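You operate a simulated robot arm through the tools that you are given. There is no shell and no other tool. Be economical: measure what you need, move in short steps, check, and stop when the job is done.

Carry out the task below with a simulated two-armed robot. There is one attempt and no reset: what you move stays moved.

Task
Wipe up the spill on the top of the glazing bench with the green cloth and put it back.

Only the result counts: the job must be done as asked and must still hold three seconds after the hand-in. Knocking over, shifting, dropping, spilling or breaking anything else fails it. Flat cloth is picked up by pressing the open fingertips on it (5 to 10 N) and closing them slowly along it; thin cloth reads only 2 to 8 mm in the jaws.

Robot
Two 7-joint arms with two-finger parallel grippers on one trunk, on a base that drives. Base frame: it is fixed to the floor where the robot stands at the start and does not move with it; the origin is under the middle of the robot, x ahead of it, y to its left, z up. Units: m, rad, N and s.
The left shoulder is at the start at [0.07, 0.163, 1.22], the right one opposite. With the tool pointing down near the work surface each hand reaches from about 0.36 to 0.88 m from the robot's upright axis, wherever it stands, measured 20 degrees to its own side. Payload 3.43 kg a hand.
Tool frame (each hand has its own): the origin (TCP) lies between the finger pads and is the grasp point; the fingertips stand 0.034 m ahead of it; z points along the fingers, y is the line along which they close. Largest opening 0.128 m; finger width 0.024, thickness 0.012; the body of the gripper, 0.048 by 0.13 m, starts 0.096 m behind the TCP.
Orientation is that of the tool frame in the base frame, as a unit quaternion [w, x, y, z]. With the fingers straight down and closing along the base's y, the tool's x points along the base's -x, its y along +y and its z along -z.

Tools
- The arms move only by the tool arm_command. It takes "left_increments", "right_increments" or both (then of equal length, played together; a hand with none holds still); each is one flat list of numbers, 6 for each row, row after row: the shift along the tool's x, y, z in m, then the turn, a rotation vector about the tool's x, y, z in rad. In form: [x, y, z, ax, ay, az, x, y, z, ax, ay, az, ...]. A call has 1 to 8 rows; each row is the pose to reach, as a shift and turn from the pose commanded when the call began, along the tool's axes at that moment. "left_hand" and "right_hand" are, for a hand that has rows, the gripper command, from -1 (fully open) to 1 (shut), values between in proportion, set as the call begins (left out, the last holds). Rows are played at 5 a second. More than 0.05 m and 0.15 rad between two rows, or a gripper value outside its range, and nothing of the call is played. Where a pose cannot be reached the arm comes as near as it can. A force on the tool above 40 N (or 10 N above the force at the start of the call, whichever is more), or a blocked arm, ends the call early, and 0.2 s more pass. The fingers move at their own pace (about 0.153 m/s each) and stop on an object; they squeeze with about 23 N. The grip force told is the motor's: it shows also when the fingers shut on nothing. Time passes only in rows, and 0.2 s behind the last, so rows that repeat a pose let the fingers close. The reply holds the time, the measured pose of the TCP, the force on the tool along the base axes, the opening and the grip force, in the units named above and with some noise, with the torque about the TCP (base axes, N m) and any sound that the robot's microphone picked up, and new pictures: "show" is both (left out), scene, wrist or none (wrist: the cameras of the hands that moved).
- Cameras (640 x 400 px; columns grow to the right, rows downward): "scene" is now at [0.1301, 0.0216, 1.4416]; the picture's right is [0.23, -0.97, 0.00], its down [-0.68, -0.16, -0.71] and it looks along [0.69, 0.16, -0.70] (base axes); focal length 254 px, centre (320, 200). "left" rides on the left gripper at [0.076, 0.011, -0.16] in its tool frame; the picture's right is [-0.15, 0.99, 0.00], its down [-0.88, -0.13, -0.46] and it looks along [-0.45, -0.07, 0.89] (tool axes); focal length 234 px, centre (320, 200). "right" rides on the right gripper at [0.076, -0.011, -0.16] in its tool frame; the picture's right is [0.15, 0.99, 0.00], its down [-0.88, 0.13, -0.46] and it looks along [-0.45, 0.07, 0.89] (tool axes); focal length 234 px, centre (320, 200). There is no depth. A picture from a camera that has moved, and an enlarged one, comes with that camera's place and axes in the base frame and with its lens. The place of the scene camera against the robot may be out by one fixed shift of up to 0.012 m in any direction.
- lift_body(by): slides the trunk up (or, below 0, down) by that many m; the arms and the scene camera ride with it, the base frame stays. It gives what a move gives, with no picture.
- base_move(legs): drives the robot by 1 to 6 legs, each [ahead, left, turn to the left] in m, m and rad, along the robot's own axes; the way and the turn of a leg run together, so that a leg with both is an arc; at most 1.5 m and 3.142 rad a leg. The arms and the cameras ride along, it lands a little off, and it stops where it bumps. It gives what a move gives, and a new picture of the scene camera.
- pan_tilt(pan, tilt): turns the head with the scene camera to pan (to the left, within 1.501 rad either way) and tilt (down, from -0.506 to 1.204), counted from straight ahead of the robot. It gives what a move gives, and a new picture of the scene camera.
- zoom(camera, box): a new picture of the part [left, top, right, bottom] of that camera's present view, enlarged. No time passes.
- job_done(): hands the job in; it is judged then, once.

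Work in short steps. Places have to be worked out from the pictures, the camera data and where the tool is seen: move nearer, look again, correct. Check each grasp and each placing, and mend what went wrong. You have 120 turns and 260 pictures in all, those below and enlarged ones among them. Open the grippers and draw the arms clear of the work before you hand the job in, unless the task says otherwise; then end with one line.

The tools are called after "Emit:" as a command line: name --argument value ..., lists and objects as JSON in quotes. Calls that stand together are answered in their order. arm_command: Moves the arms, as the interface text tells. Its arguments: {"type":"object","properties":{"left_increments":{"type":"array"},"left_hand":{"type":"number"},"right_increments":{"type":"array"},"right_hand":{"type":"number"},"show":{"type":"string","enum":["both","scene","wrist","none"]}},"required":[]} The other tools are called the same way: lift_body (by) slides the trunk up or down; base_move (legs) drives the base; pan_tilt (pan, tilt) turns the head that bears the scene camera; zoom (camera, box) takes an enlarged picture of a part of a camera's view; job_done () hands the job in.

At the start:

```text
t: 0.0
left_tcp_pos: [0.5195, 0.46, 1.148]
left_tool_rot: [0.0, -0.001, 1.0, 0.001]
left_force: [0.2, -1.0, 0.2]
left_wrist_torque: [-0.01, -0.01, 0.0]
left_finger_gap: 0.128
left_finger_force: 0.1
right_tcp_pos: [0.513, -0.0919, 1.0615]
right_tool_rot: [0.001, 0.0, 1.0, 0.0]
right_force: [-0.4, 0.1, 0.0]
right_wrist_torque: [0.03, 0.02, -0.02]
right_finger_gap: 0.1279
right_finger_force: 0.0
trunk travel left (down, up): [-0.7, 0.24]
robot x, y, heading: [0.0009, 0.0033, 0.003]
head pan, tilt: [0.23, 0.777]
```

scene: 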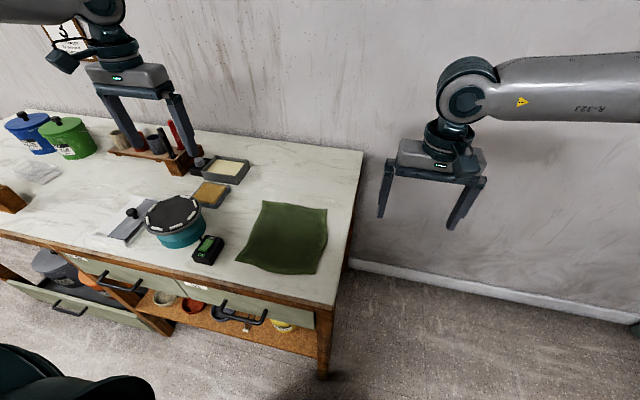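
right: 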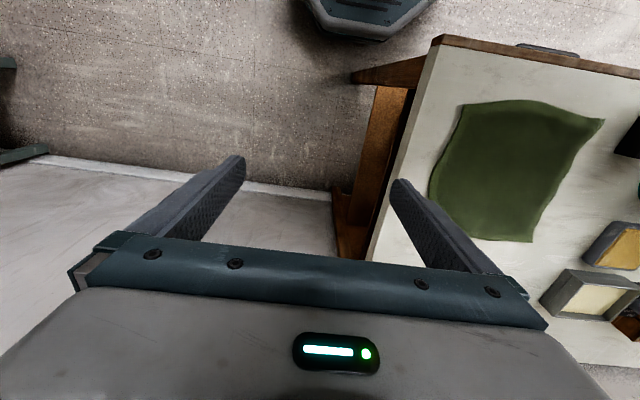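
left: 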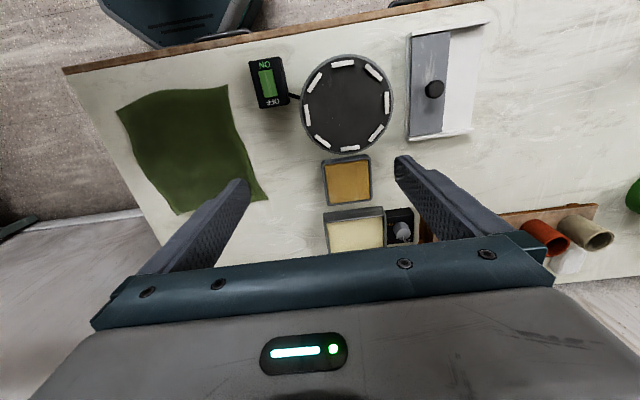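

I see the green cloth on the near right part of the bench, and maybe a clear puddle at the far left. I'll pan the head left to see the whole bench.

Emit:
pan_tilt --pan 0.9 --tilt 0.7

Emit:
zoom --camera "left" --box '[60, 0, 640, 270]'

```text
t: 1.1
left_tcp_pos: [0.5193, 0.4598, 1.1489]
left_tool_rot: [0.0, 0.0, 1.0, 0.0]
left_force: [0.0, -0.3, 0.0]
left_wrist_torque: [0.0, 0.03, 0.01]
left_finger_gap: 0.1281
left_finger_force: 0.0
right_tcp_pos: [0.5127, -0.0926, 1.0614]
right_tool_rot: [0.0, 0.0, 1.0, -0.001]
right_force: [-0.2, 0.4, 0.2]
right_wrist_torque: [0.01, 0.02, -0.01]
right_finger_gap: 0.128
right_finger_force: 0.0
trunk travel left (down, up): [-0.7, 0.24]
robot x, y, heading: [-0.0023, 0.0001, 0.0]
head pan, tilt: [0.901, 0.7]
camera scene: at [0.1034, 0.0694, 1.448], right [0.78, -0.62, 0.0], down [-0.4, -0.5, -0.76], along [0.48, 0.6, -0.64], focal length 254 px, centre (320, 200)
```

scene: 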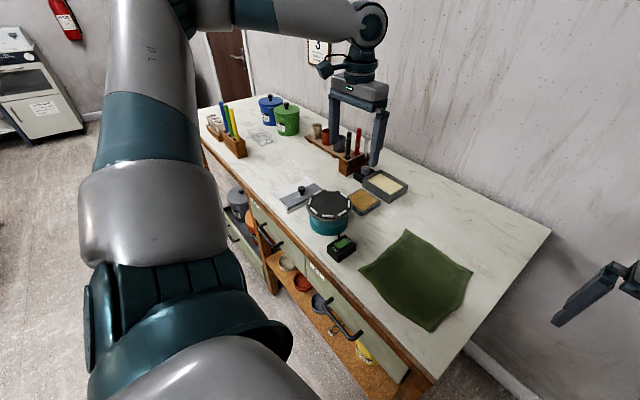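

```text
1.10 times, centred on (350, 135) of left
camera zoom: at [0.4414, 0.4711, 1.3079], right [0.15, 0.99, 0.0], down [0.88, -0.13, 0.46], along [0.45, -0.07, -0.89], focal length 258 px, centre (287, 272)
```

zoom: 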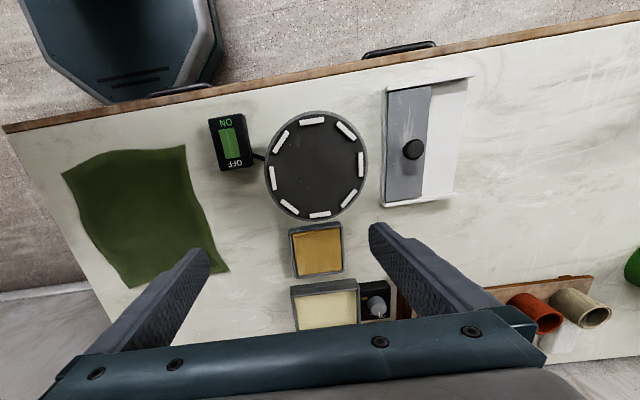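

There's a clear puddle-like patch left of the green jar. I'll enlarge that area.

Emit:
zoom --camera "scene" --box '[200, 80, 360, 180]'

Emit:
zoom --camera "scene" --box '[260, 150, 500, 300]'

```text
4.00 times, centred on (280, 130) of scene
camera zoom: at [0.1034, 0.0694, 1.448], right [0.78, -0.62, 0.0], down [-0.4, -0.5, -0.76], along [0.48, 0.6, -0.64], focal length 1018 px, centre (480, 480)
```

zoom: 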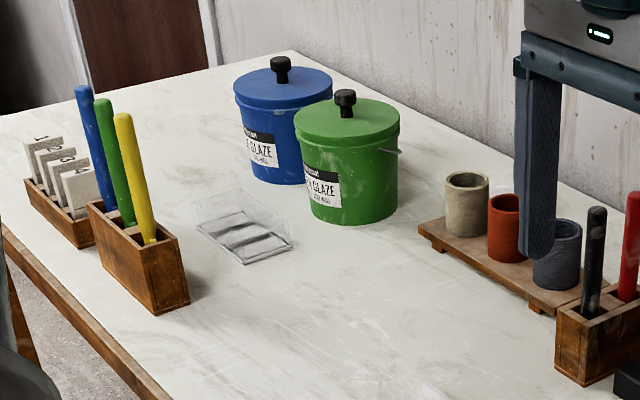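

```text
2.67 times, centred on (380, 225) of scene
camera zoom: at [0.1034, 0.0694, 1.448], right [0.78, -0.62, 0.0], down [-0.4, -0.5, -0.76], along [0.48, 0.6, -0.64], focal length 679 px, centre (160, 133)
```

zoom: 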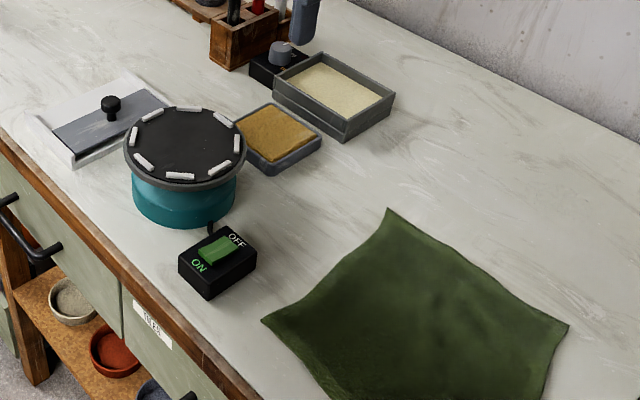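

No spill is visible yet; it may be hidden behind the arm or objects. I'll back off (to clear the open drawer) and drive left to look at the left end of the bench.

Emit:
base_move --legs '[[-0.3, 0, 0], [0, 0.75, 0]]'

Emit:
pan_tilt --pan 0.0 --tilt 0.6

```text
t: 6.7
left_tcp_pos: [0.2492, 1.1842, 1.1484]
left_tool_rot: [0.0, 0.016, 1.0, 0.0]
left_force: [0.2, 0.2, -0.1]
left_wrist_torque: [-0.01, 0.02, -0.01]
left_finger_gap: 0.1281
left_finger_force: 0.0
right_tcp_pos: [0.2261, 0.6317, 1.0617]
right_tool_rot: [0.0, 0.015, 1.0, 0.0]
right_force: [-0.3, 0.4, -0.6]
right_wrist_torque: [-0.05, 0.0, -0.01]
right_finger_gap: 0.1282
right_finger_force: 0.1
trunk travel left (down, up): [-0.7, 0.24]
robot x, y, heading: [-0.2859, 0.7458, -0.033]
head pan, tilt: [0.901, 0.7]
camera scene: at [-0.1776, 0.8077, 1.448], right [0.76, -0.65, 0.0], down [-0.42, -0.49, -0.76], along [0.49, 0.58, -0.64], focal length 254 px, centre (320, 200)
```

scene: 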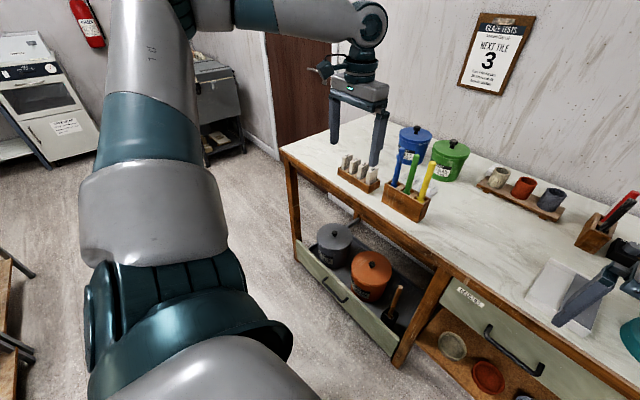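

```text
t: 7.9
left_tcp_pos: [0.2492, 1.1849, 1.1463]
left_tool_rot: [0.001, 0.015, 1.0, 0.001]
left_force: [0.0, 0.3, 0.2]
left_wrist_torque: [-0.01, -0.04, -0.01]
left_finger_gap: 0.1279
left_finger_force: 0.0
right_tcp_pos: [0.227, 0.6343, 1.0632]
right_tool_rot: [0.0, 0.016, 1.0, 0.0]
right_force: [-0.3, -0.4, 0.9]
right_wrist_torque: [0.0, -0.05, -0.01]
right_finger_gap: 0.1279
right_finger_force: 0.0
trunk travel left (down, up): [-0.7, 0.24]
robot x, y, heading: [-0.2804, 0.7431, -0.038]
head pan, tilt: [0.0, 0.6]
camera scene: at [-0.144, 0.7407, 1.4566], right [-0.03, -1.0, 0.0], down [-0.56, 0.02, -0.82], along [0.82, -0.02, -0.57], focal length 254 px, centre (320, 200)
```

scene: 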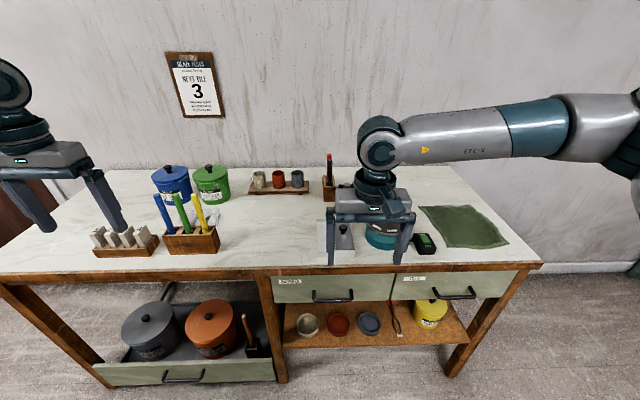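

The bench is visible in full, but parts are hidden by hands and jars. I'll raise the trunk and move further left, then look down at the far left end.

Emit:
lift_body --by 0.24

Emit:
base_move --legs '[[0, 0.35, 0]]'

Emit:
zoom --camera "scene" --box '[100, 120, 420, 320]'

Emit:
zoom --camera "left" --box '[0, 0, 640, 400]'

```text
t: 10.4
left_tcp_pos: [0.2506, 1.1857, 1.3881]
left_tool_rot: [0.0, 0.015, 1.0, 0.0]
left_force: [0.1, 0.3, 0.4]
left_wrist_torque: [-0.01, 0.0, 0.03]
left_finger_gap: 0.128
left_finger_force: 0.0
right_tcp_pos: [0.2271, 0.6333, 1.3007]
right_tool_rot: [0.001, 0.015, 1.0, -0.001]
right_force: [-0.3, -0.4, 0.0]
right_wrist_torque: [0.02, -0.01, 0.01]
right_finger_gap: 0.1279
right_finger_force: 0.0
trunk travel left (down, up): [-0.94, 0.0]
robot x, y, heading: [-0.2779, 0.7385, -0.031]
head pan, tilt: [0.0, 0.6]
```

```text
t: 12.7
left_tcp_pos: [0.2615, 1.5307, 1.3898]
left_tool_rot: [0.001, 0.017, 1.0, 0.001]
left_force: [0.4, -0.2, -0.1]
left_wrist_torque: [0.02, 0.0, 0.0]
left_finger_gap: 0.1281
left_finger_force: 0.0
right_tcp_pos: [0.2381, 0.9776, 1.3013]
right_tool_rot: [0.0, 0.017, 1.0, 0.001]
right_force: [0.4, 0.0, 0.9]
right_wrist_torque: [0.05, 0.0, 0.01]
right_finger_gap: 0.1281
right_finger_force: 0.1
trunk travel left (down, up): [-0.94, 0.0]
robot x, y, heading: [-0.2734, 1.0958, -0.033]
head pan, tilt: [0.0, 0.6]
camera scene: at [-0.1331, 1.0854, 1.6966], right [-0.03, -1.0, 0.0], down [-0.56, 0.02, -0.82], along [0.82, -0.03, -0.57], focal length 254 px, centre (320, 200)
```

scene: 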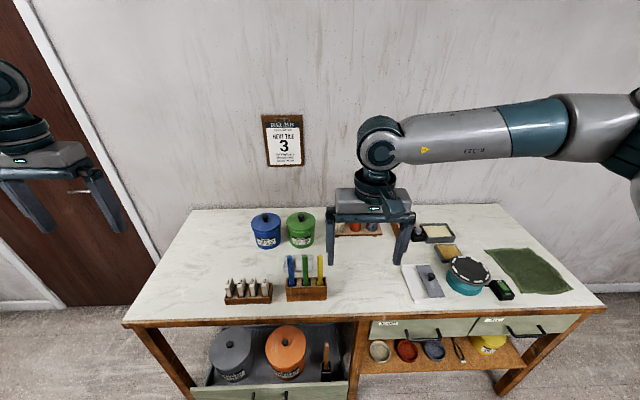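

```text
2.00 times, centred on (260, 220) of scene
camera zoom: at [-0.1331, 1.0854, 1.6966], right [-0.03, -1.0, 0.0], down [-0.56, 0.02, -0.82], along [0.82, -0.03, -0.57], focal length 509 px, centre (440, 160)
```

zoom: 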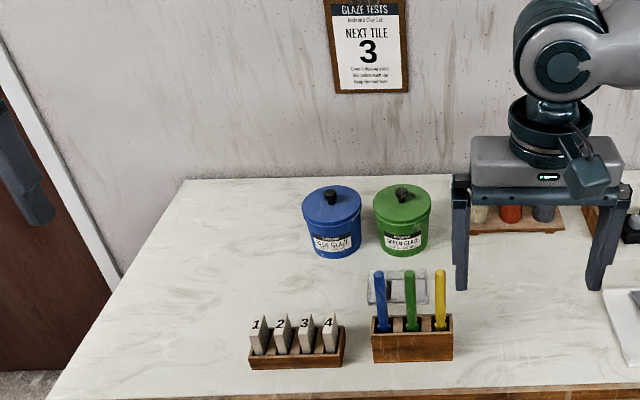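

```text
1.00 times, centred on (320, 200) of left (not enlarged: the box is as wide or as high as the picture)
camera zoom: at [0.1849, 1.5434, 1.5491], right [0.18, 0.98, 0.0], down [0.88, -0.16, 0.46], along [0.45, -0.08, -0.89], focal length 234 px, centre (320, 200)
```

zoom: 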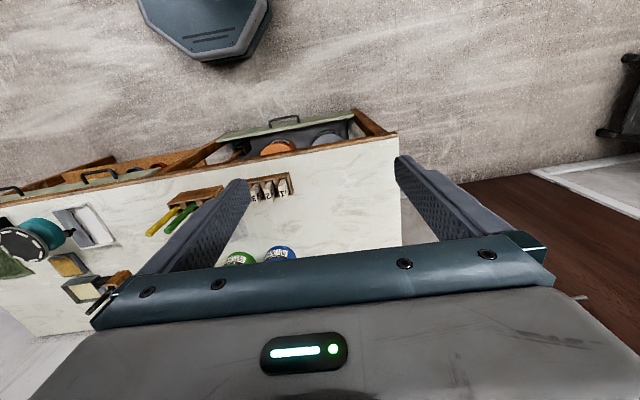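

The left end is clean. I'll look more closely at the transparent object and near the jars.

Emit:
zoom --camera "scene" --box '[230, 200, 350, 275]'

Emit:
zoom --camera "right" --box '[0, 0, 640, 400]'

Emit:
zoom --camera "scene" --box '[390, 200, 610, 337]'

```text
5.33 times, centred on (290, 238) of scene
camera zoom: at [-0.1331, 1.0854, 1.6966], right [-0.03, -1.0, 0.0], down [-0.56, 0.02, -0.82], along [0.82, -0.03, -0.57], focal length 1357 px, centre (480, 0)
```

zoom: 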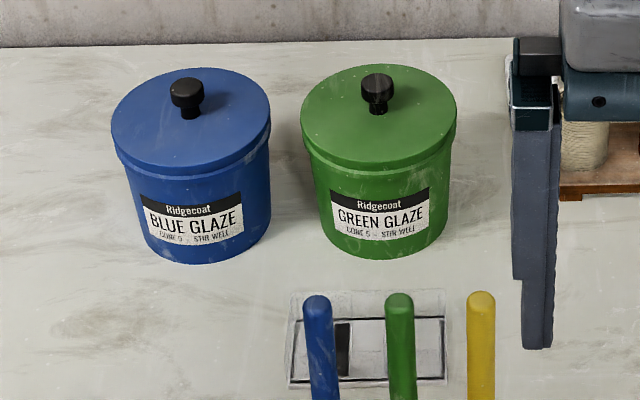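

```text
1.00 times, centred on (320, 200) of right (not enlarged: the box is as wide or as high as the picture)
camera zoom: at [0.1623, 0.9702, 1.461], right [-0.11, 0.99, 0.0], down [0.88, 0.1, 0.46], along [0.45, 0.05, -0.89], focal length 234 px, centre (320, 200)
```

zoom: 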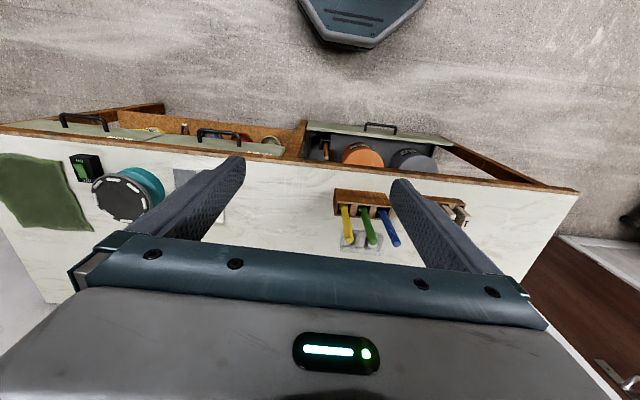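

```text
2.91 times, centred on (500, 268) of scene
camera zoom: at [-0.1331, 1.0854, 1.6966], right [-0.03, -1.0, 0.0], down [-0.56, 0.02, -0.82], along [0.82, -0.03, -0.57], focal length 740 px, centre (-204, 1)
```

zoom: 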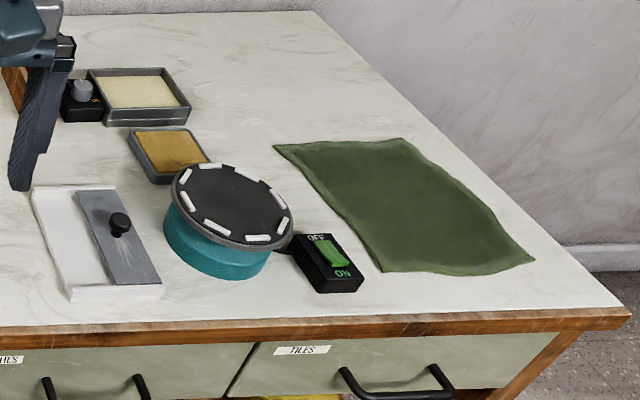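

Still no spill visible. I'll extend the right hand over the bench at height, to look behind the jars with its camera.

Emit:
arm_command --right_increments '[-0.045, 0, 0, 0, 0, 0, -0.09, 0, 0, 0, 0, 0, -0.135, 0, 0, 0, 0, 0, -0.18, 0, 0, 0, 0, 0, -0.225, 0, 0, 0, 0, 0, -0.27, 0, 0, 0, 0, 0, -0.315, 0, 0, 0, 0, 0, -0.35, 0, 0, 0, 0, 0]' --show "both"

```text
t: 14.5
left_tcp_pos: [0.2614, 1.5318, 1.3897]
left_tool_rot: [0.0, 0.016, 1.0, 0.001]
left_force: [0.0, 0.2, 0.2]
left_wrist_torque: [0.02, 0.0, -0.03]
left_finger_gap: 0.128
left_finger_force: 0.2
right_tcp_pos: [0.547, 0.9568, 1.2947]
right_tool_rot: [0.0, 0.017, 1.0, 0.0]
right_force: [0.3, -1.1, -0.1]
right_wrist_torque: [0.02, -0.03, 0.0]
right_finger_gap: 0.128
right_finger_force: 0.1
right hand out of reach, approached as far as the arm can: row 7, 8
trunk travel left (down, up): [-0.94, 0.0]
robot x, y, heading: [-0.2723, 1.0926, -0.033]
head pan, tilt: [0.0, 0.6]
camera scene: at [-0.1328, 1.0873, 1.6966], right [-0.03, -1.0, 0.0], down [-0.56, 0.02, -0.82], along [0.82, -0.03, -0.57], focal length 254 px, centre (320, 200)
camera right: at [0.4715, 0.9484, 1.4539], right [-0.11, 0.99, 0.0], down [0.88, 0.1, 0.46], along [0.45, 0.05, -0.89], focal length 234 px, centre (320, 200)
```

scene: 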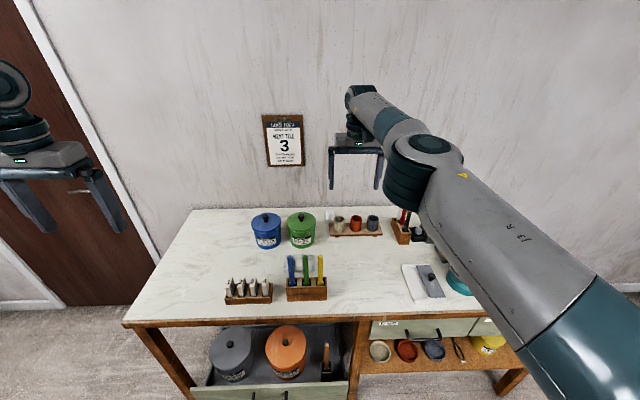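
right: 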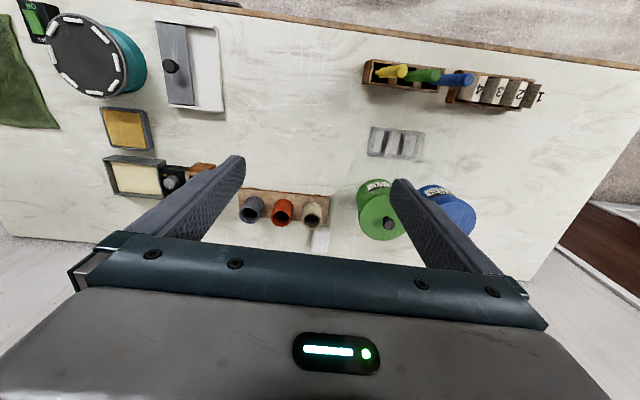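

There's a whitish patch behind the cup board; enlarge it.

Emit:
zoom --camera "right" --box '[220, 150, 420, 275]'

Emit:
zoom --camera "scene" --box '[280, 200, 440, 300]'

```text
3.20 times, centred on (320, 212) of right
camera zoom: at [0.4715, 0.9484, 1.4539], right [-0.11, 0.99, 0.0], down [0.88, 0.1, 0.46], along [0.45, 0.05, -0.89], focal length 749 px, centre (320, 160)
```

zoom: 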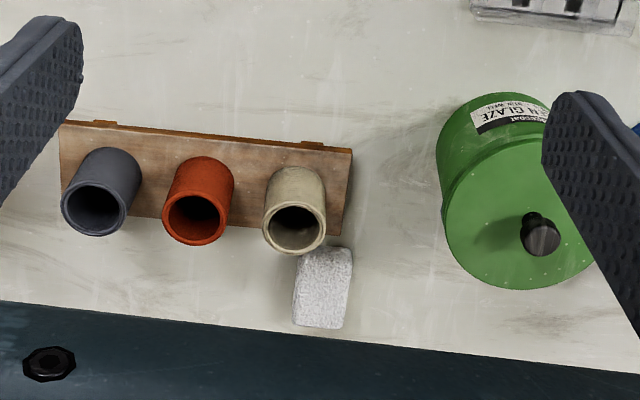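

```text
4.00 times, centred on (360, 250) of scene
camera zoom: at [-0.1328, 1.0873, 1.6966], right [-0.03, -1.0, 0.0], down [-0.56, 0.02, -0.82], along [0.82, -0.03, -0.57], focal length 1018 px, centre (160, 0)
```

zoom: 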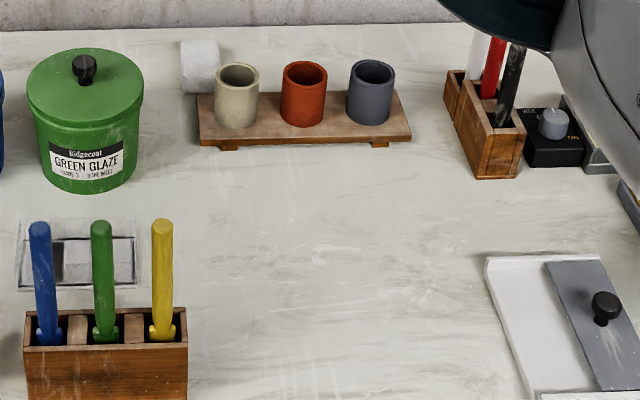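

That's a sponge block, not a spill. I'll tilt the right hand outward and shift left/right to look along the wall, behind the jars.

Emit:
arm_command --right_increments '[-0.3, 0.04, 0, 0, -0.12, 0, -0.3, 0.08, 0, 0, -0.24, 0, -0.3, 0.12, 0, 0, -0.36, 0, -0.3, 0.16, 0, 0, -0.48, 0, -0.3, 0.2, 0, 0, -0.6, 0]' --show "wrist"

```text
refused: row 1 steps farther than a row can; nothing moved
```

Rows count from the present pose; I'll redo it with small offsets.

Emit:
arm_command --right_increments '[0.02, 0.03, 0, 0, -0.12, 0, 0.02, 0.06, 0, 0, -0.24, 0, 0.02, 0.1, 0, 0, -0.36, 0, 0.02, 0.14, 0, 0, -0.48, 0, 0.02, 0.18, 0, 0, -0.6, 0]' --show "wrist"

```text
t: 15.7
left_tcp_pos: [0.2622, 1.5303, 1.3889]
left_tool_rot: [-0.001, 0.016, 1.0, 0.001]
left_force: [-0.3, -0.8, 0.4]
left_wrist_torque: [0.02, -0.01, -0.02]
left_finger_gap: 0.1281
left_finger_force: 0.0
right_tcp_pos: [0.5338, 1.1363, 1.2952]
right_tool_rot: [0.296, 0.018, 0.955, -0.004]
right_force: [-0.3, -0.3, 0.2]
right_wrist_torque: [0.04, -0.01, 0.03]
right_finger_gap: 0.1277
right_finger_force: 0.0
right hand out of reach, approached as far as the arm can: row 1
trunk travel left (down, up): [-0.94, 0.0]
robot x, y, heading: [-0.268, 1.0911, -0.037]
head pan, tilt: [0.0, 0.6]
camera right: at [0.3811, 1.1319, 1.3847], right [-0.08, 0.99, -0.08], down [0.47, 0.11, 0.87], along [0.88, 0.04, -0.48], focal length 234 px, centre (320, 200)
```

right: 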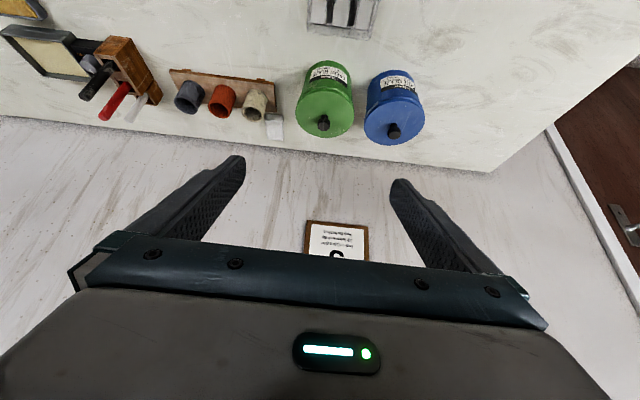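

No spill behind the jars. Zooming on the back right area and on the transparent item.

Emit:
zoom --camera "right" --box '[0, 0, 240, 150]'

Emit:
zoom --camera "right" --box '[240, 0, 480, 150]'

```text
2.67 times, centred on (120, 75) of right
camera zoom: at [0.3811, 1.1319, 1.3847], right [-0.08, 0.99, -0.08], down [0.47, 0.11, 0.87], along [0.88, 0.04, -0.48], focal length 624 px, centre (853, 533)
```

zoom: 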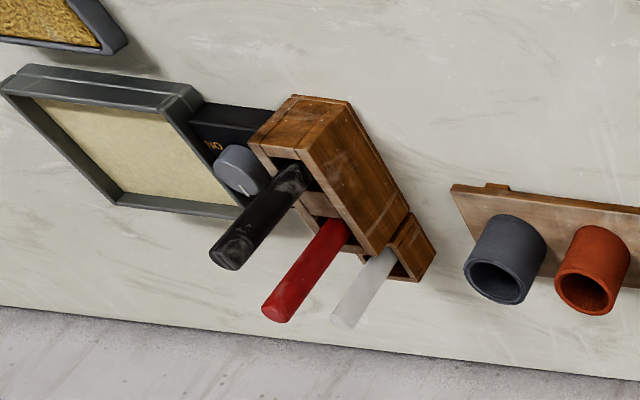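

```text
2.67 times, centred on (360, 75) of right
camera zoom: at [0.3811, 1.1319, 1.3847], right [-0.08, 0.99, -0.08], down [0.47, 0.11, 0.87], along [0.88, 0.04, -0.48], focal length 624 px, centre (213, 533)
```

zoom: 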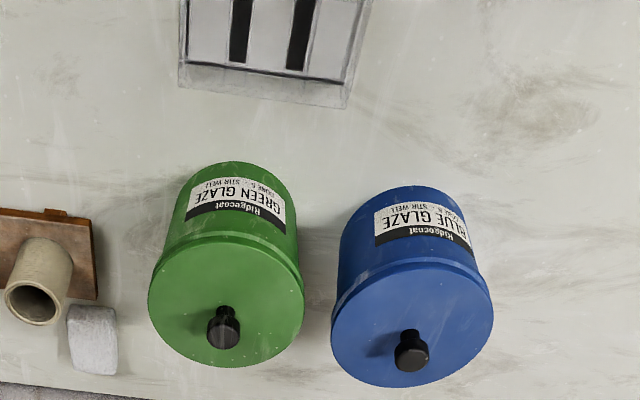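

Transparent item is a case with tiles. I'll retract the right hand and inspect the bench surface zoomed for a faint film.

Emit:
arm_command --right_increments '[0, -0.03, -0.03, 0, 0.15, 0, 0, -0.06, -0.06, 0, 0.3, 0, 0.0, -0.09, -0.09, 0, 0.45, 0, 0, -0.12, -0.12, 0, 0.6, 0, 0.04, -0.12, -0.14, 0, 0.6, 0, 0.08, -0.12, -0.17, 0, 0.6, 0, 0.12, -0.12, -0.2, 0, 0.6, 0]' --show "scene"

Emit:
zoom --camera "scene" --box '[120, 200, 280, 300]'

Emit:
zoom --camera "scene" --box '[120, 240, 280, 340]'

Emit:
zoom --camera "scene" --box '[280, 240, 440, 340]'

```text
t: 17.3
left_tcp_pos: [0.2602, 1.5336, 1.3885]
left_tool_rot: [0.001, 0.017, 1.0, 0.0]
left_force: [-0.1, -0.3, 0.6]
left_wrist_torque: [-0.02, 0.0, 0.0]
left_finger_gap: 0.128
left_finger_force: 0.1
right_tcp_pos: [0.3171, 1.0292, 1.397]
right_tool_rot: [0.001, 0.018, 1.0, 0.0]
right_force: [-0.5, 0.2, 0.3]
right_wrist_torque: [-0.03, -0.02, 0.01]
right_finger_gap: 0.1278
right_finger_force: 0.0
trunk travel left (down, up): [-0.94, 0.0]
robot x, y, heading: [-0.2706, 1.0906, -0.032]
head pan, tilt: [0.0, 0.6]
camera scene: at [-0.1341, 1.0893, 1.6967], right [-0.03, -1.0, 0.0], down [-0.56, 0.02, -0.83], along [0.82, -0.03, -0.56], focal length 254 px, centre (320, 200)
```

scene: 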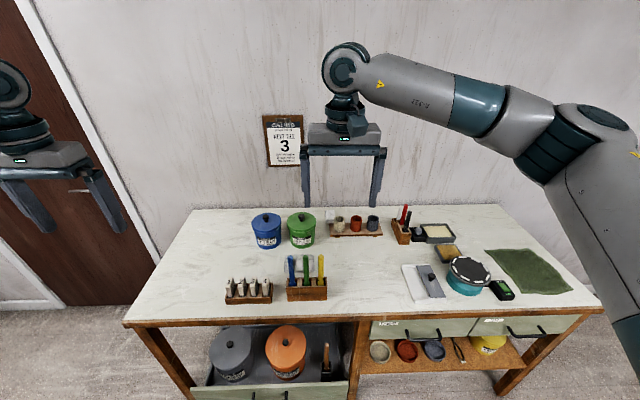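

```text
4.00 times, centred on (200, 250) of scene
camera zoom: at [-0.1341, 1.0893, 1.6967], right [-0.03, -1.0, 0.0], down [-0.56, 0.02, -0.83], along [0.82, -0.03, -0.56], focal length 1018 px, centre (800, 0)
```

zoom: 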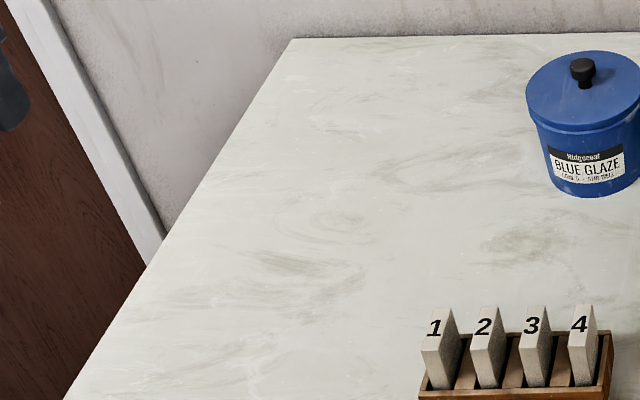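

```text
4.00 times, centred on (200, 290) of scene
camera zoom: at [-0.1341, 1.0893, 1.6967], right [-0.03, -1.0, 0.0], down [-0.56, 0.02, -0.83], along [0.82, -0.03, -0.56], focal length 1018 px, centre (800, -160)
```

zoom: 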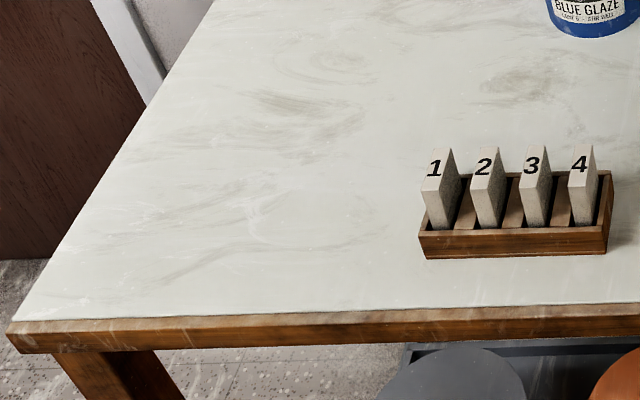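

```text
4.00 times, centred on (360, 290) of scene
camera zoom: at [-0.1341, 1.0893, 1.6967], right [-0.03, -1.0, 0.0], down [-0.56, 0.02, -0.83], along [0.82, -0.03, -0.56], focal length 1018 px, centre (160, -160)
```

zoom: 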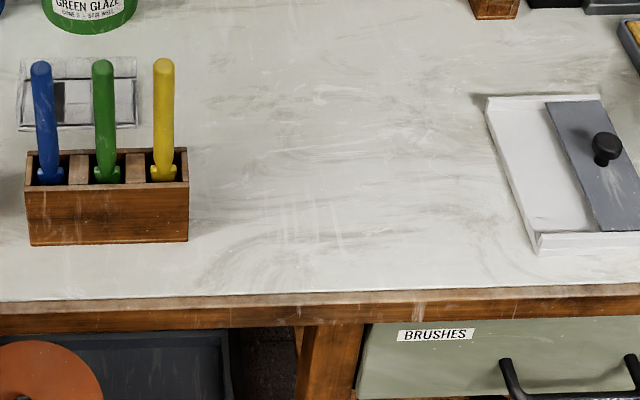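

No film on the left or center. I'll drive back to the right end to inspect there from high up.

Emit:
base_move --legs '[[0, -0.85, 0.035]]'

Emit:
pan_tilt --pan 0.0 --tilt 0.75

Emit:
zoom --camera "scene" --box '[160, 130, 320, 230]'

Emit:
zoom --camera "scene" --box '[320, 130, 480, 230]'

```text
t: 21.8
left_tcp_pos: [0.2331, 0.6932, 1.3872]
left_tool_rot: [0.0, -0.001, 1.0, -0.001]
left_force: [-0.1, -0.2, -0.5]
left_wrist_torque: [-0.01, 0.04, -0.04]
left_finger_gap: 0.1278
left_finger_force: 0.1
right_tcp_pos: [0.3055, 0.1922, 1.3954]
right_tool_rot: [0.001, -0.001, 1.0, -0.002]
right_force: [0.8, -0.1, -0.3]
right_wrist_torque: [0.0, -0.02, -0.01]
right_finger_gap: 0.1281
right_finger_force: 0.1
trunk travel left (down, up): [-0.94, 0.0]
robot x, y, heading: [-0.2856, 0.2302, -0.002]
head pan, tilt: [0.0, 0.6]
camera scene: at [-0.1468, 0.2371, 1.6966], right [0.0, -1.0, 0.0], down [-0.57, 0.0, -0.82], along [0.82, 0.0, -0.57], focal length 254 px, centre (320, 200)
```

scene: 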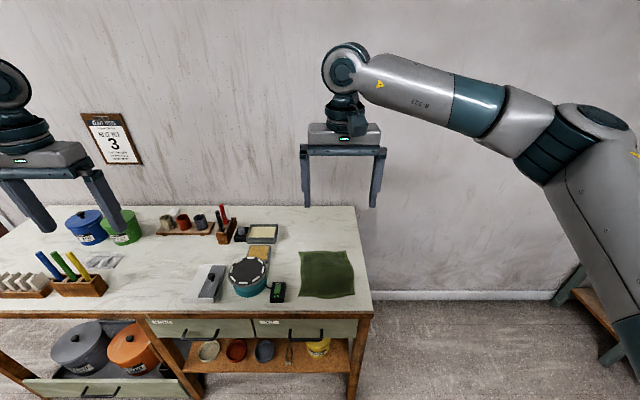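

```text
t: 22.5
left_tcp_pos: [0.2319, 0.6925, 1.3882]
left_tool_rot: [0.0, -0.001, 1.0, 0.0]
left_force: [-0.9, -0.2, -0.5]
left_wrist_torque: [-0.03, 0.04, 0.02]
left_finger_gap: 0.1281
left_finger_force: 0.1
right_tcp_pos: [0.3062, 0.1899, 1.3957]
right_tool_rot: [-0.001, 0.0, 1.0, 0.0]
right_force: [0.8, 0.2, 0.0]
right_wrist_torque: [0.01, 0.02, 0.02]
right_finger_gap: 0.1283
right_finger_force: 0.0
trunk travel left (down, up): [-0.94, 0.0]
robot x, y, heading: [-0.2836, 0.2356, -0.0]
head pan, tilt: [0.0, 0.75]
camera scene: at [-0.1523, 0.2359, 1.6838], right [0.0, -1.0, 0.0], down [-0.68, 0.0, -0.73], along [0.73, 0.0, -0.68], focal length 254 px, centre (320, 200)
```

scene: 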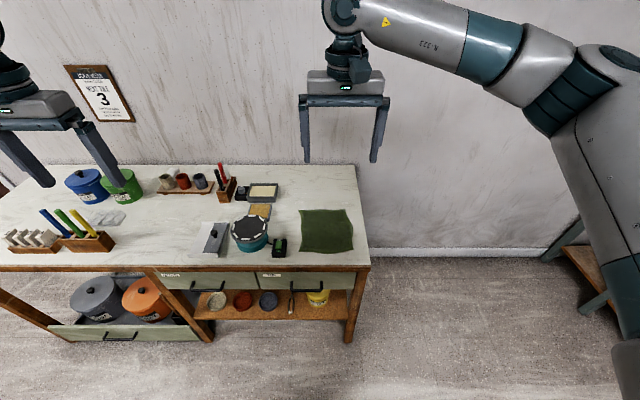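

```text
4.00 times, centred on (240, 180) of scene
camera zoom: at [-0.1523, 0.2359, 1.6838], right [0.0, -1.0, 0.0], down [-0.68, 0.0, -0.73], along [0.73, 0.0, -0.68], focal length 1018 px, centre (640, 280)
```

zoom: 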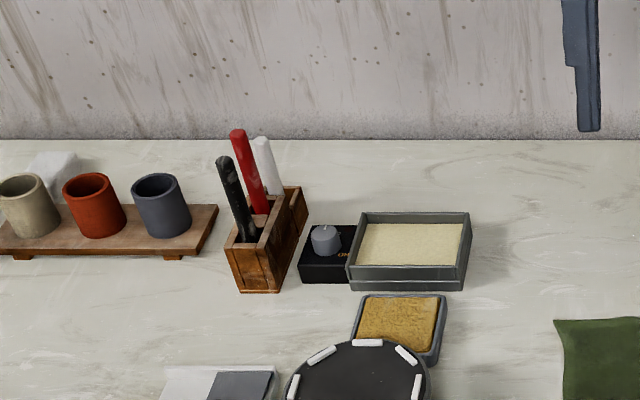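

```text
4.00 times, centred on (400, 180) of scene
camera zoom: at [-0.1523, 0.2359, 1.6838], right [0.0, -1.0, 0.0], down [-0.68, 0.0, -0.73], along [0.73, 0.0, -0.68], focal length 1018 px, centre (0, 280)
```

zoom: 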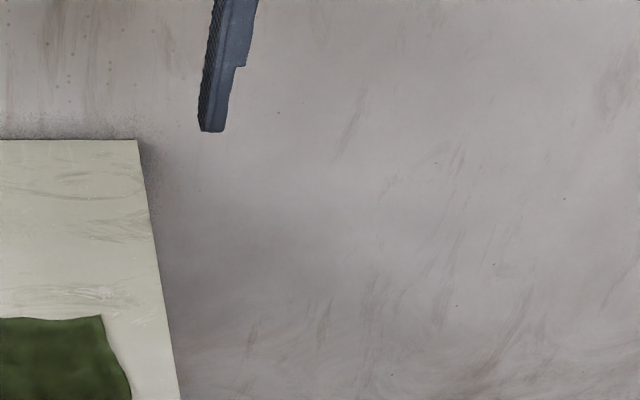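

From here the transparent item looks puddle-like; enlarge it and the wheel/slab region.

Emit:
zoom --camera "scene" --box '[60, 190, 156, 250]'

Emit:
zoom --camera "scene" --box '[190, 190, 370, 302]'

```text
6.67 times, centred on (108, 220) of scene
camera zoom: at [-0.1523, 0.2359, 1.6838], right [0.0, -1.0, 0.0], down [-0.68, 0.0, -0.73], along [0.73, 0.0, -0.68], focal length 1697 px, centre (1733, 67)
```

zoom: 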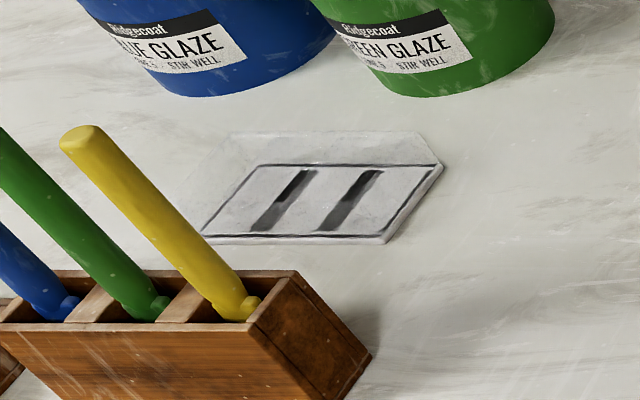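

```text
3.56 times, centred on (280, 246) of scene
camera zoom: at [-0.1523, 0.2359, 1.6838], right [0.0, -1.0, 0.0], down [-0.68, 0.0, -0.73], along [0.73, 0.0, -0.68], focal length 905 px, centre (462, 36)
```

zoom: 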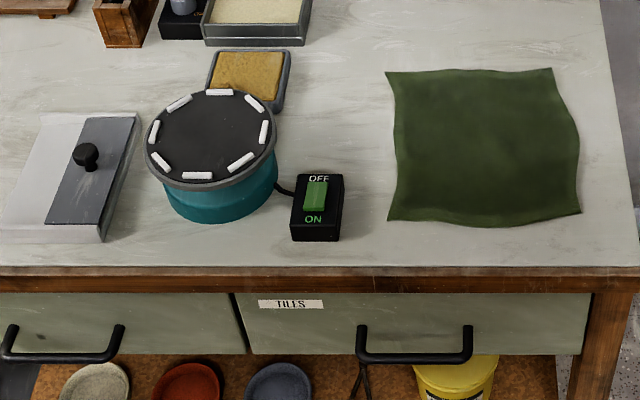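

Still nothing obvious. A clear film would show at a grazing angle, so I'll back off and lower the trunk to look along the surface.

Emit:
base_move --legs '[[-0.4, 0.4, 0]]'

Emit:
lift_body --by -0.5

Emit:
pan_tilt --pan 0.0 --tilt 0.3

```text
t: 25.8
left_tcp_pos: [-0.174, 1.1046, 1.3874]
left_tool_rot: [0.001, -0.003, 1.0, 0.001]
left_force: [0.5, -1.1, -0.6]
left_wrist_torque: [0.04, -0.01, 0.0]
left_finger_gap: 0.1279
left_finger_force: 0.1
right_tcp_pos: [-0.0988, 0.6028, 1.3946]
right_tool_rot: [0.0, -0.002, 1.0, 0.001]
right_force: [0.0, -0.3, 0.0]
right_wrist_torque: [-0.03, -0.01, 0.0]
right_finger_gap: 0.1282
right_finger_force: 0.0
trunk travel left (down, up): [-0.94, 0.0]
robot x, y, heading: [-0.6888, 0.6437, 0.006]
head pan, tilt: [0.0, 0.75]
camera scene: at [-0.5569, 0.6467, 1.6836], right [0.0, -1.0, 0.0], down [-0.68, 0.0, -0.73], along [0.73, 0.0, -0.68], focal length 254 px, centre (320, 200)
```

scene: 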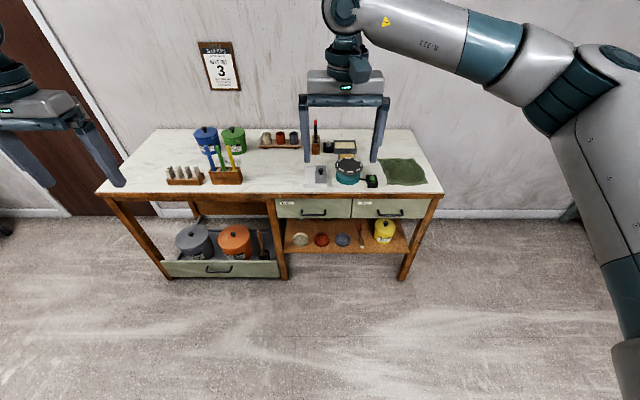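

```text
refused: -0.5 is not a number from -0.4 to 0.4
```

```text
t: 26.7
left_tcp_pos: [-0.1756, 1.1079, 1.3874]
left_tool_rot: [0.0, -0.003, 1.0, 0.0]
left_force: [-0.2, 0.2, -0.5]
left_wrist_torque: [0.02, -0.05, 0.04]
left_finger_gap: 0.1279
left_finger_force: 0.0
right_tcp_pos: [-0.1007, 0.6055, 1.3964]
right_tool_rot: [0.0, -0.001, 1.0, -0.001]
right_force: [-0.5, -0.1, 0.1]
right_wrist_torque: [0.01, -0.02, 0.01]
right_finger_gap: 0.1283
right_finger_force: 0.1
trunk travel left (down, up): [-0.94, 0.0]
robot x, y, heading: [-0.6908, 0.6465, 0.005]
head pan, tilt: [0.0, 0.3]
camera scene: at [-0.5486, 0.6488, 1.7241], right [0.0, -1.0, 0.0], down [-0.3, 0.0, -0.96], along [0.96, 0.0, -0.3], focal length 254 px, centre (320, 200)
```

scene: 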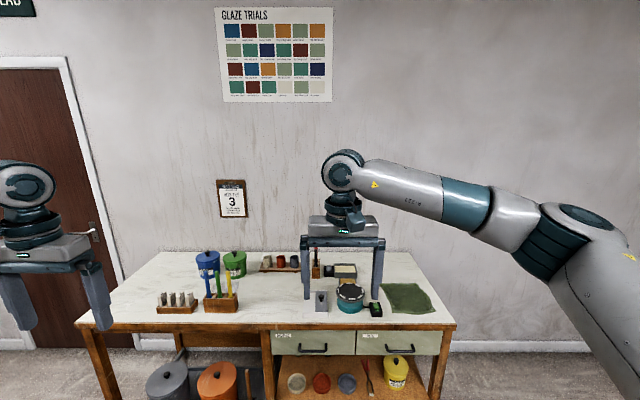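

There may be other benches in the room; I'll look around with the head.

Emit:
pan_tilt --pan 1.5 --tilt 0.4

Emit:
pan_tilt --pan -1.5 --tilt 0.4

```text
t: 28.3
left_tcp_pos: [-0.1743, 1.1068, 1.3868]
left_tool_rot: [0.0, -0.003, 1.0, 0.0]
left_force: [0.0, 0.0, -0.7]
left_wrist_torque: [0.02, 0.05, -0.02]
left_finger_gap: 0.1281
left_finger_force: 0.0
right_tcp_pos: [-0.0993, 0.6048, 1.3964]
right_tool_rot: [0.0, -0.002, 1.0, 0.001]
right_force: [-0.2, -0.4, 1.0]
right_wrist_torque: [0.0, 0.0, -0.01]
right_finger_gap: 0.128
right_finger_force: 0.1
trunk travel left (down, up): [-0.94, 0.0]
robot x, y, heading: [-0.694, 0.648, 0.005]
head pan, tilt: [1.499, 0.4]
camera scene: at [-0.6349, 0.7402, 1.7149], right [1.0, -0.07, 0.0], down [-0.03, -0.39, -0.92], along [0.06, 0.92, -0.39], focal length 254 px, centre (320, 200)
```

scene: 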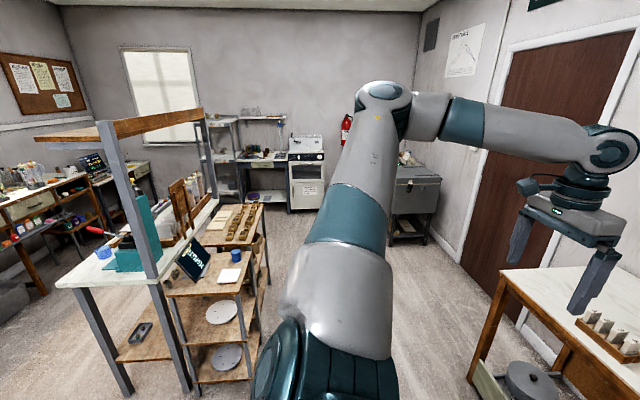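

```text
t: 30.9
left_tcp_pos: [-0.175, 1.1072, 1.3881]
left_tool_rot: [0.0, -0.002, 1.0, 0.0]
left_force: [0.4, -0.4, -0.2]
left_wrist_torque: [0.02, 0.01, 0.01]
left_finger_gap: 0.1278
left_finger_force: 0.1
right_tcp_pos: [-0.1002, 0.6038, 1.3953]
right_tool_rot: [0.0, -0.002, 1.0, 0.001]
right_force: [-0.2, -0.5, 0.3]
right_wrist_torque: [-0.01, 0.01, 0.05]
right_finger_gap: 0.1281
right_finger_force: 0.1
trunk travel left (down, up): [-0.94, 0.0]
robot x, y, heading: [-0.695, 0.647, 0.002]
head pan, tilt: [-1.499, 0.4]
camera scene: at [-0.6343, 0.5555, 1.7149], right [-1.0, -0.08, 0.0], down [-0.03, 0.39, -0.92], along [0.07, -0.92, -0.39], focal length 254 px, centre (320, 200)
```

scene: 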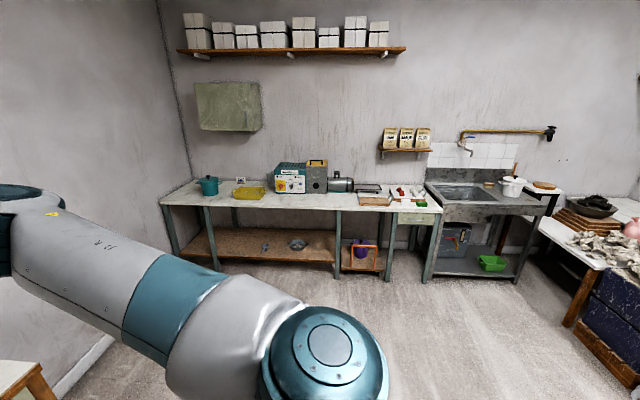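

It's a full pottery studio. I'll turn the robot to see the benches behind too.

Emit:
base_move --legs '[[0, 0, -1.6]]'

Emit:
pan_tilt --pan -1.3 --tilt 0.4

```text
t: 35.2
left_tcp_pos: [-0.239, 0.1187, 1.388]
left_tool_rot: [0.0, 0.712, 0.702, 0.0]
left_force: [0.0, -0.9, 0.4]
left_wrist_torque: [-0.01, -0.03, 0.02]
left_finger_gap: 0.1282
left_finger_force: 0.0
right_tcp_pos: [-0.7421, 0.0533, 1.3969]
right_tool_rot: [0.0, 0.713, 0.702, -0.001]
right_force: [-0.2, 0.2, 0.1]
right_wrist_torque: [0.02, 0.03, -0.03]
right_finger_gap: 0.128
right_finger_force: 0.1
trunk travel left (down, up): [-0.94, 0.0]
robot x, y, heading: [-0.6924, 0.6443, -1.586]
head pan, tilt: [-1.499, 0.4]
camera scene: at [-0.7843, 0.592, 1.7149], right [-0.06, 1.0, 0.0], down [0.39, 0.02, -0.92], along [-0.92, -0.05, -0.39], focal length 254 px, centre (320, 200)
```

scene: 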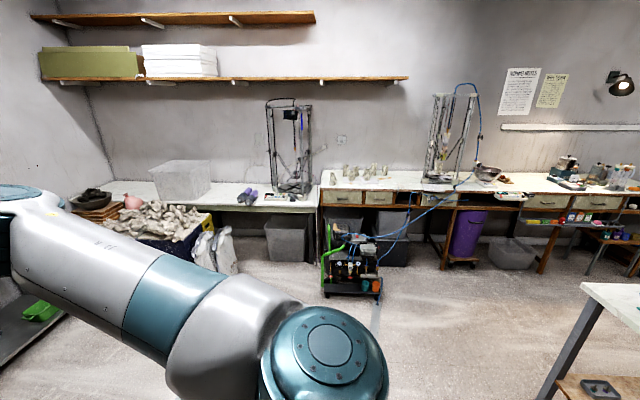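

```text
t: 35.9
left_tcp_pos: [-0.2406, 0.1192, 1.3866]
left_tool_rot: [0.0, 0.712, 0.702, -0.001]
left_force: [-0.1, -0.1, -0.1]
left_wrist_torque: [0.02, 0.05, 0.01]
left_finger_gap: 0.128
left_finger_force: 0.0
right_tcp_pos: [-0.7441, 0.0533, 1.3956]
right_tool_rot: [0.0, 0.713, 0.702, 0.0]
right_force: [1.3, 0.6, 0.4]
right_wrist_torque: [0.02, -0.01, 0.01]
right_finger_gap: 0.128
right_finger_force: 0.1
trunk travel left (down, up): [-0.94, 0.0]
robot x, y, heading: [-0.6876, 0.6469, -1.584]
head pan, tilt: [-1.3, 0.4]
camera scene: at [-0.7819, 0.5737, 1.7149], right [-0.25, 0.97, 0.0], down [0.38, 0.1, -0.92], along [-0.89, -0.23, -0.39], focal length 254 px, centre (320, 200)
```

scene: 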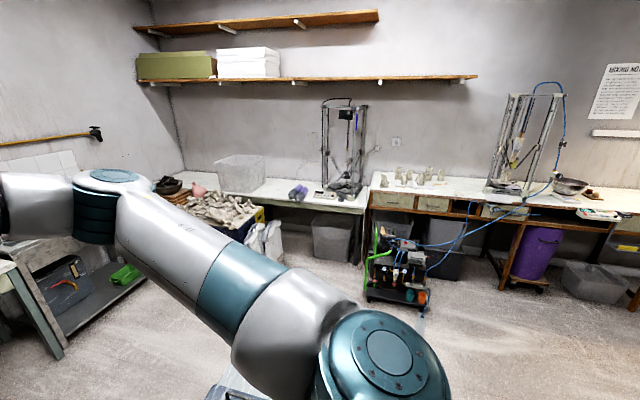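

The first bench is the glazing bench. I'll turn back, lower the trunk and look at it at a grazing angle.

Emit:
base_move --legs '[[0, 0, 1.586]]'

Emit:
lift_body --by -0.38

Emit:
pan_tilt --pan 0.0 --tilt 0.3

Emit:
zoom --camera "scene" --box '[80, 160, 280, 285]'

Emit:
zoom --camera "scene" --box '[260, 160, 460, 285]'

```text
t: 40.1
left_tcp_pos: [-0.1624, 1.0936, 1.388]
left_tool_rot: [-0.001, 0.011, 1.0, 0.0]
left_force: [0.4, 0.7, -0.2]
left_wrist_torque: [0.01, -0.02, 0.02]
left_finger_gap: 0.1282
left_finger_force: 0.0
right_tcp_pos: [-0.1001, 0.5873, 1.3945]
right_tool_rot: [0.0, 0.012, 1.0, 0.001]
right_force: [-0.3, 0.0, 0.0]
right_wrist_torque: [0.01, 0.01, 0.0]
right_finger_gap: 0.1277
right_finger_force: 0.1
trunk travel left (down, up): [-0.94, 0.0]
robot x, y, heading: [-0.6907, 0.6447, -0.018]
head pan, tilt: [-1.3, 0.4]
camera scene: at [-0.6183, 0.5562, 1.7148], right [-0.97, -0.25, 0.0], down [-0.1, 0.38, -0.92], along [0.23, -0.89, -0.39], focal length 254 px, centre (320, 200)
```

scene: 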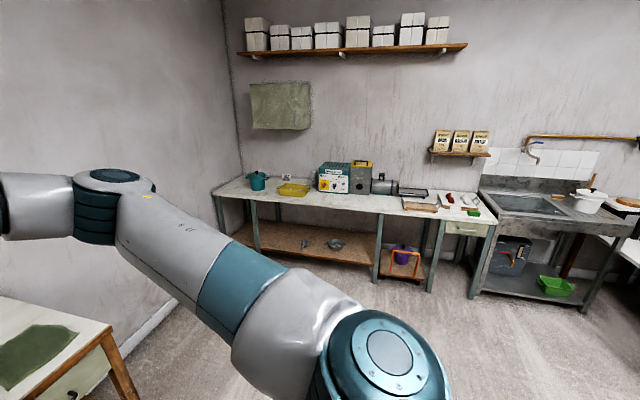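

```text
t: 43.8
left_tcp_pos: [-0.1629, 1.0927, 1.0076]
left_tool_rot: [0.0, 0.01, 1.0, 0.0]
left_force: [-0.5, 0.5, -0.3]
left_wrist_torque: [-0.02, -0.01, 0.01]
left_finger_gap: 0.1276
left_finger_force: 0.1
right_tcp_pos: [-0.1008, 0.5885, 1.0143]
right_tool_rot: [-0.001, 0.012, 1.0, 0.0]
right_force: [-0.6, 0.4, 1.0]
right_wrist_torque: [-0.03, 0.0, 0.02]
right_finger_gap: 0.1277
right_finger_force: 0.0
trunk travel left (down, up): [-0.56, 0.38]
robot x, y, heading: [-0.6909, 0.6446, -0.025]
head pan, tilt: [-1.3, 0.4]
```

```text
t: 45.3
left_tcp_pos: [-0.1631, 1.0931, 1.0076]
left_tool_rot: [0.0, 0.01, 1.0, 0.0]
left_force: [-0.1, -0.4, -0.9]
left_wrist_torque: [0.0, 0.01, 0.0]
left_finger_gap: 0.128
left_finger_force: 0.0
right_tcp_pos: [-0.1008, 0.5887, 1.0152]
right_tool_rot: [0.0, 0.013, 1.0, -0.001]
right_force: [0.7, 0.3, -0.6]
right_wrist_torque: [0.0, 0.01, 0.01]
right_finger_gap: 0.1281
right_finger_force: 0.0
trunk travel left (down, up): [-0.56, 0.38]
robot x, y, heading: [-0.6934, 0.6435, -0.025]
head pan, tilt: [0.0, 0.3]
camera scene: at [-0.548, 0.6443, 1.3441], right [-0.02, -1.0, 0.0], down [-0.3, 0.01, -0.96], along [0.95, -0.02, -0.3], focal length 254 px, centre (320, 200)
```

scene: 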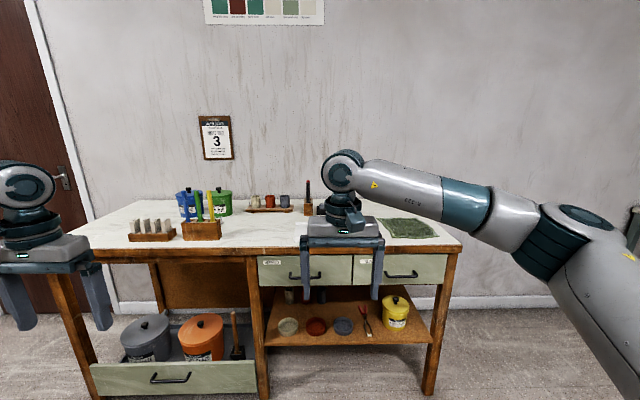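

```text
3.20 times, centred on (180, 222) of scene
camera zoom: at [-0.548, 0.6443, 1.3441], right [-0.02, -1.0, 0.0], down [-0.3, 0.01, -0.96], along [0.95, -0.02, -0.3], focal length 814 px, centre (768, 128)
```

zoom: 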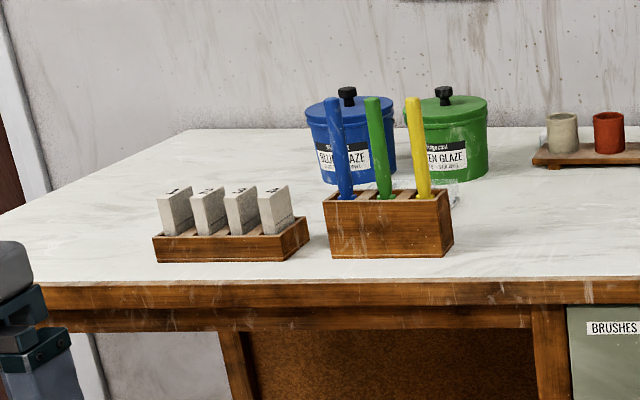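

```text
3.20 times, centred on (360, 222) of scene
camera zoom: at [-0.548, 0.6443, 1.3441], right [-0.02, -1.0, 0.0], down [-0.3, 0.01, -0.96], along [0.95, -0.02, -0.3], focal length 814 px, centre (192, 128)
```

zoom: 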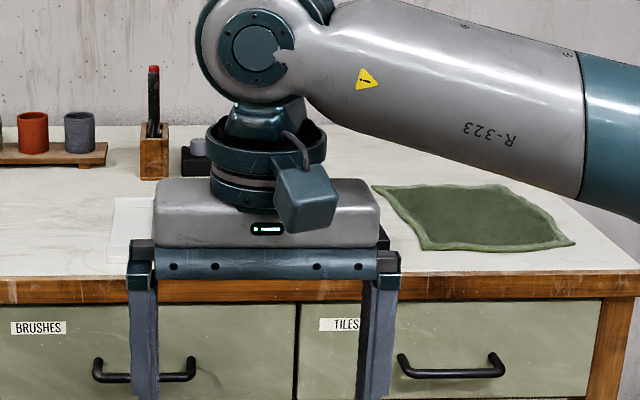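

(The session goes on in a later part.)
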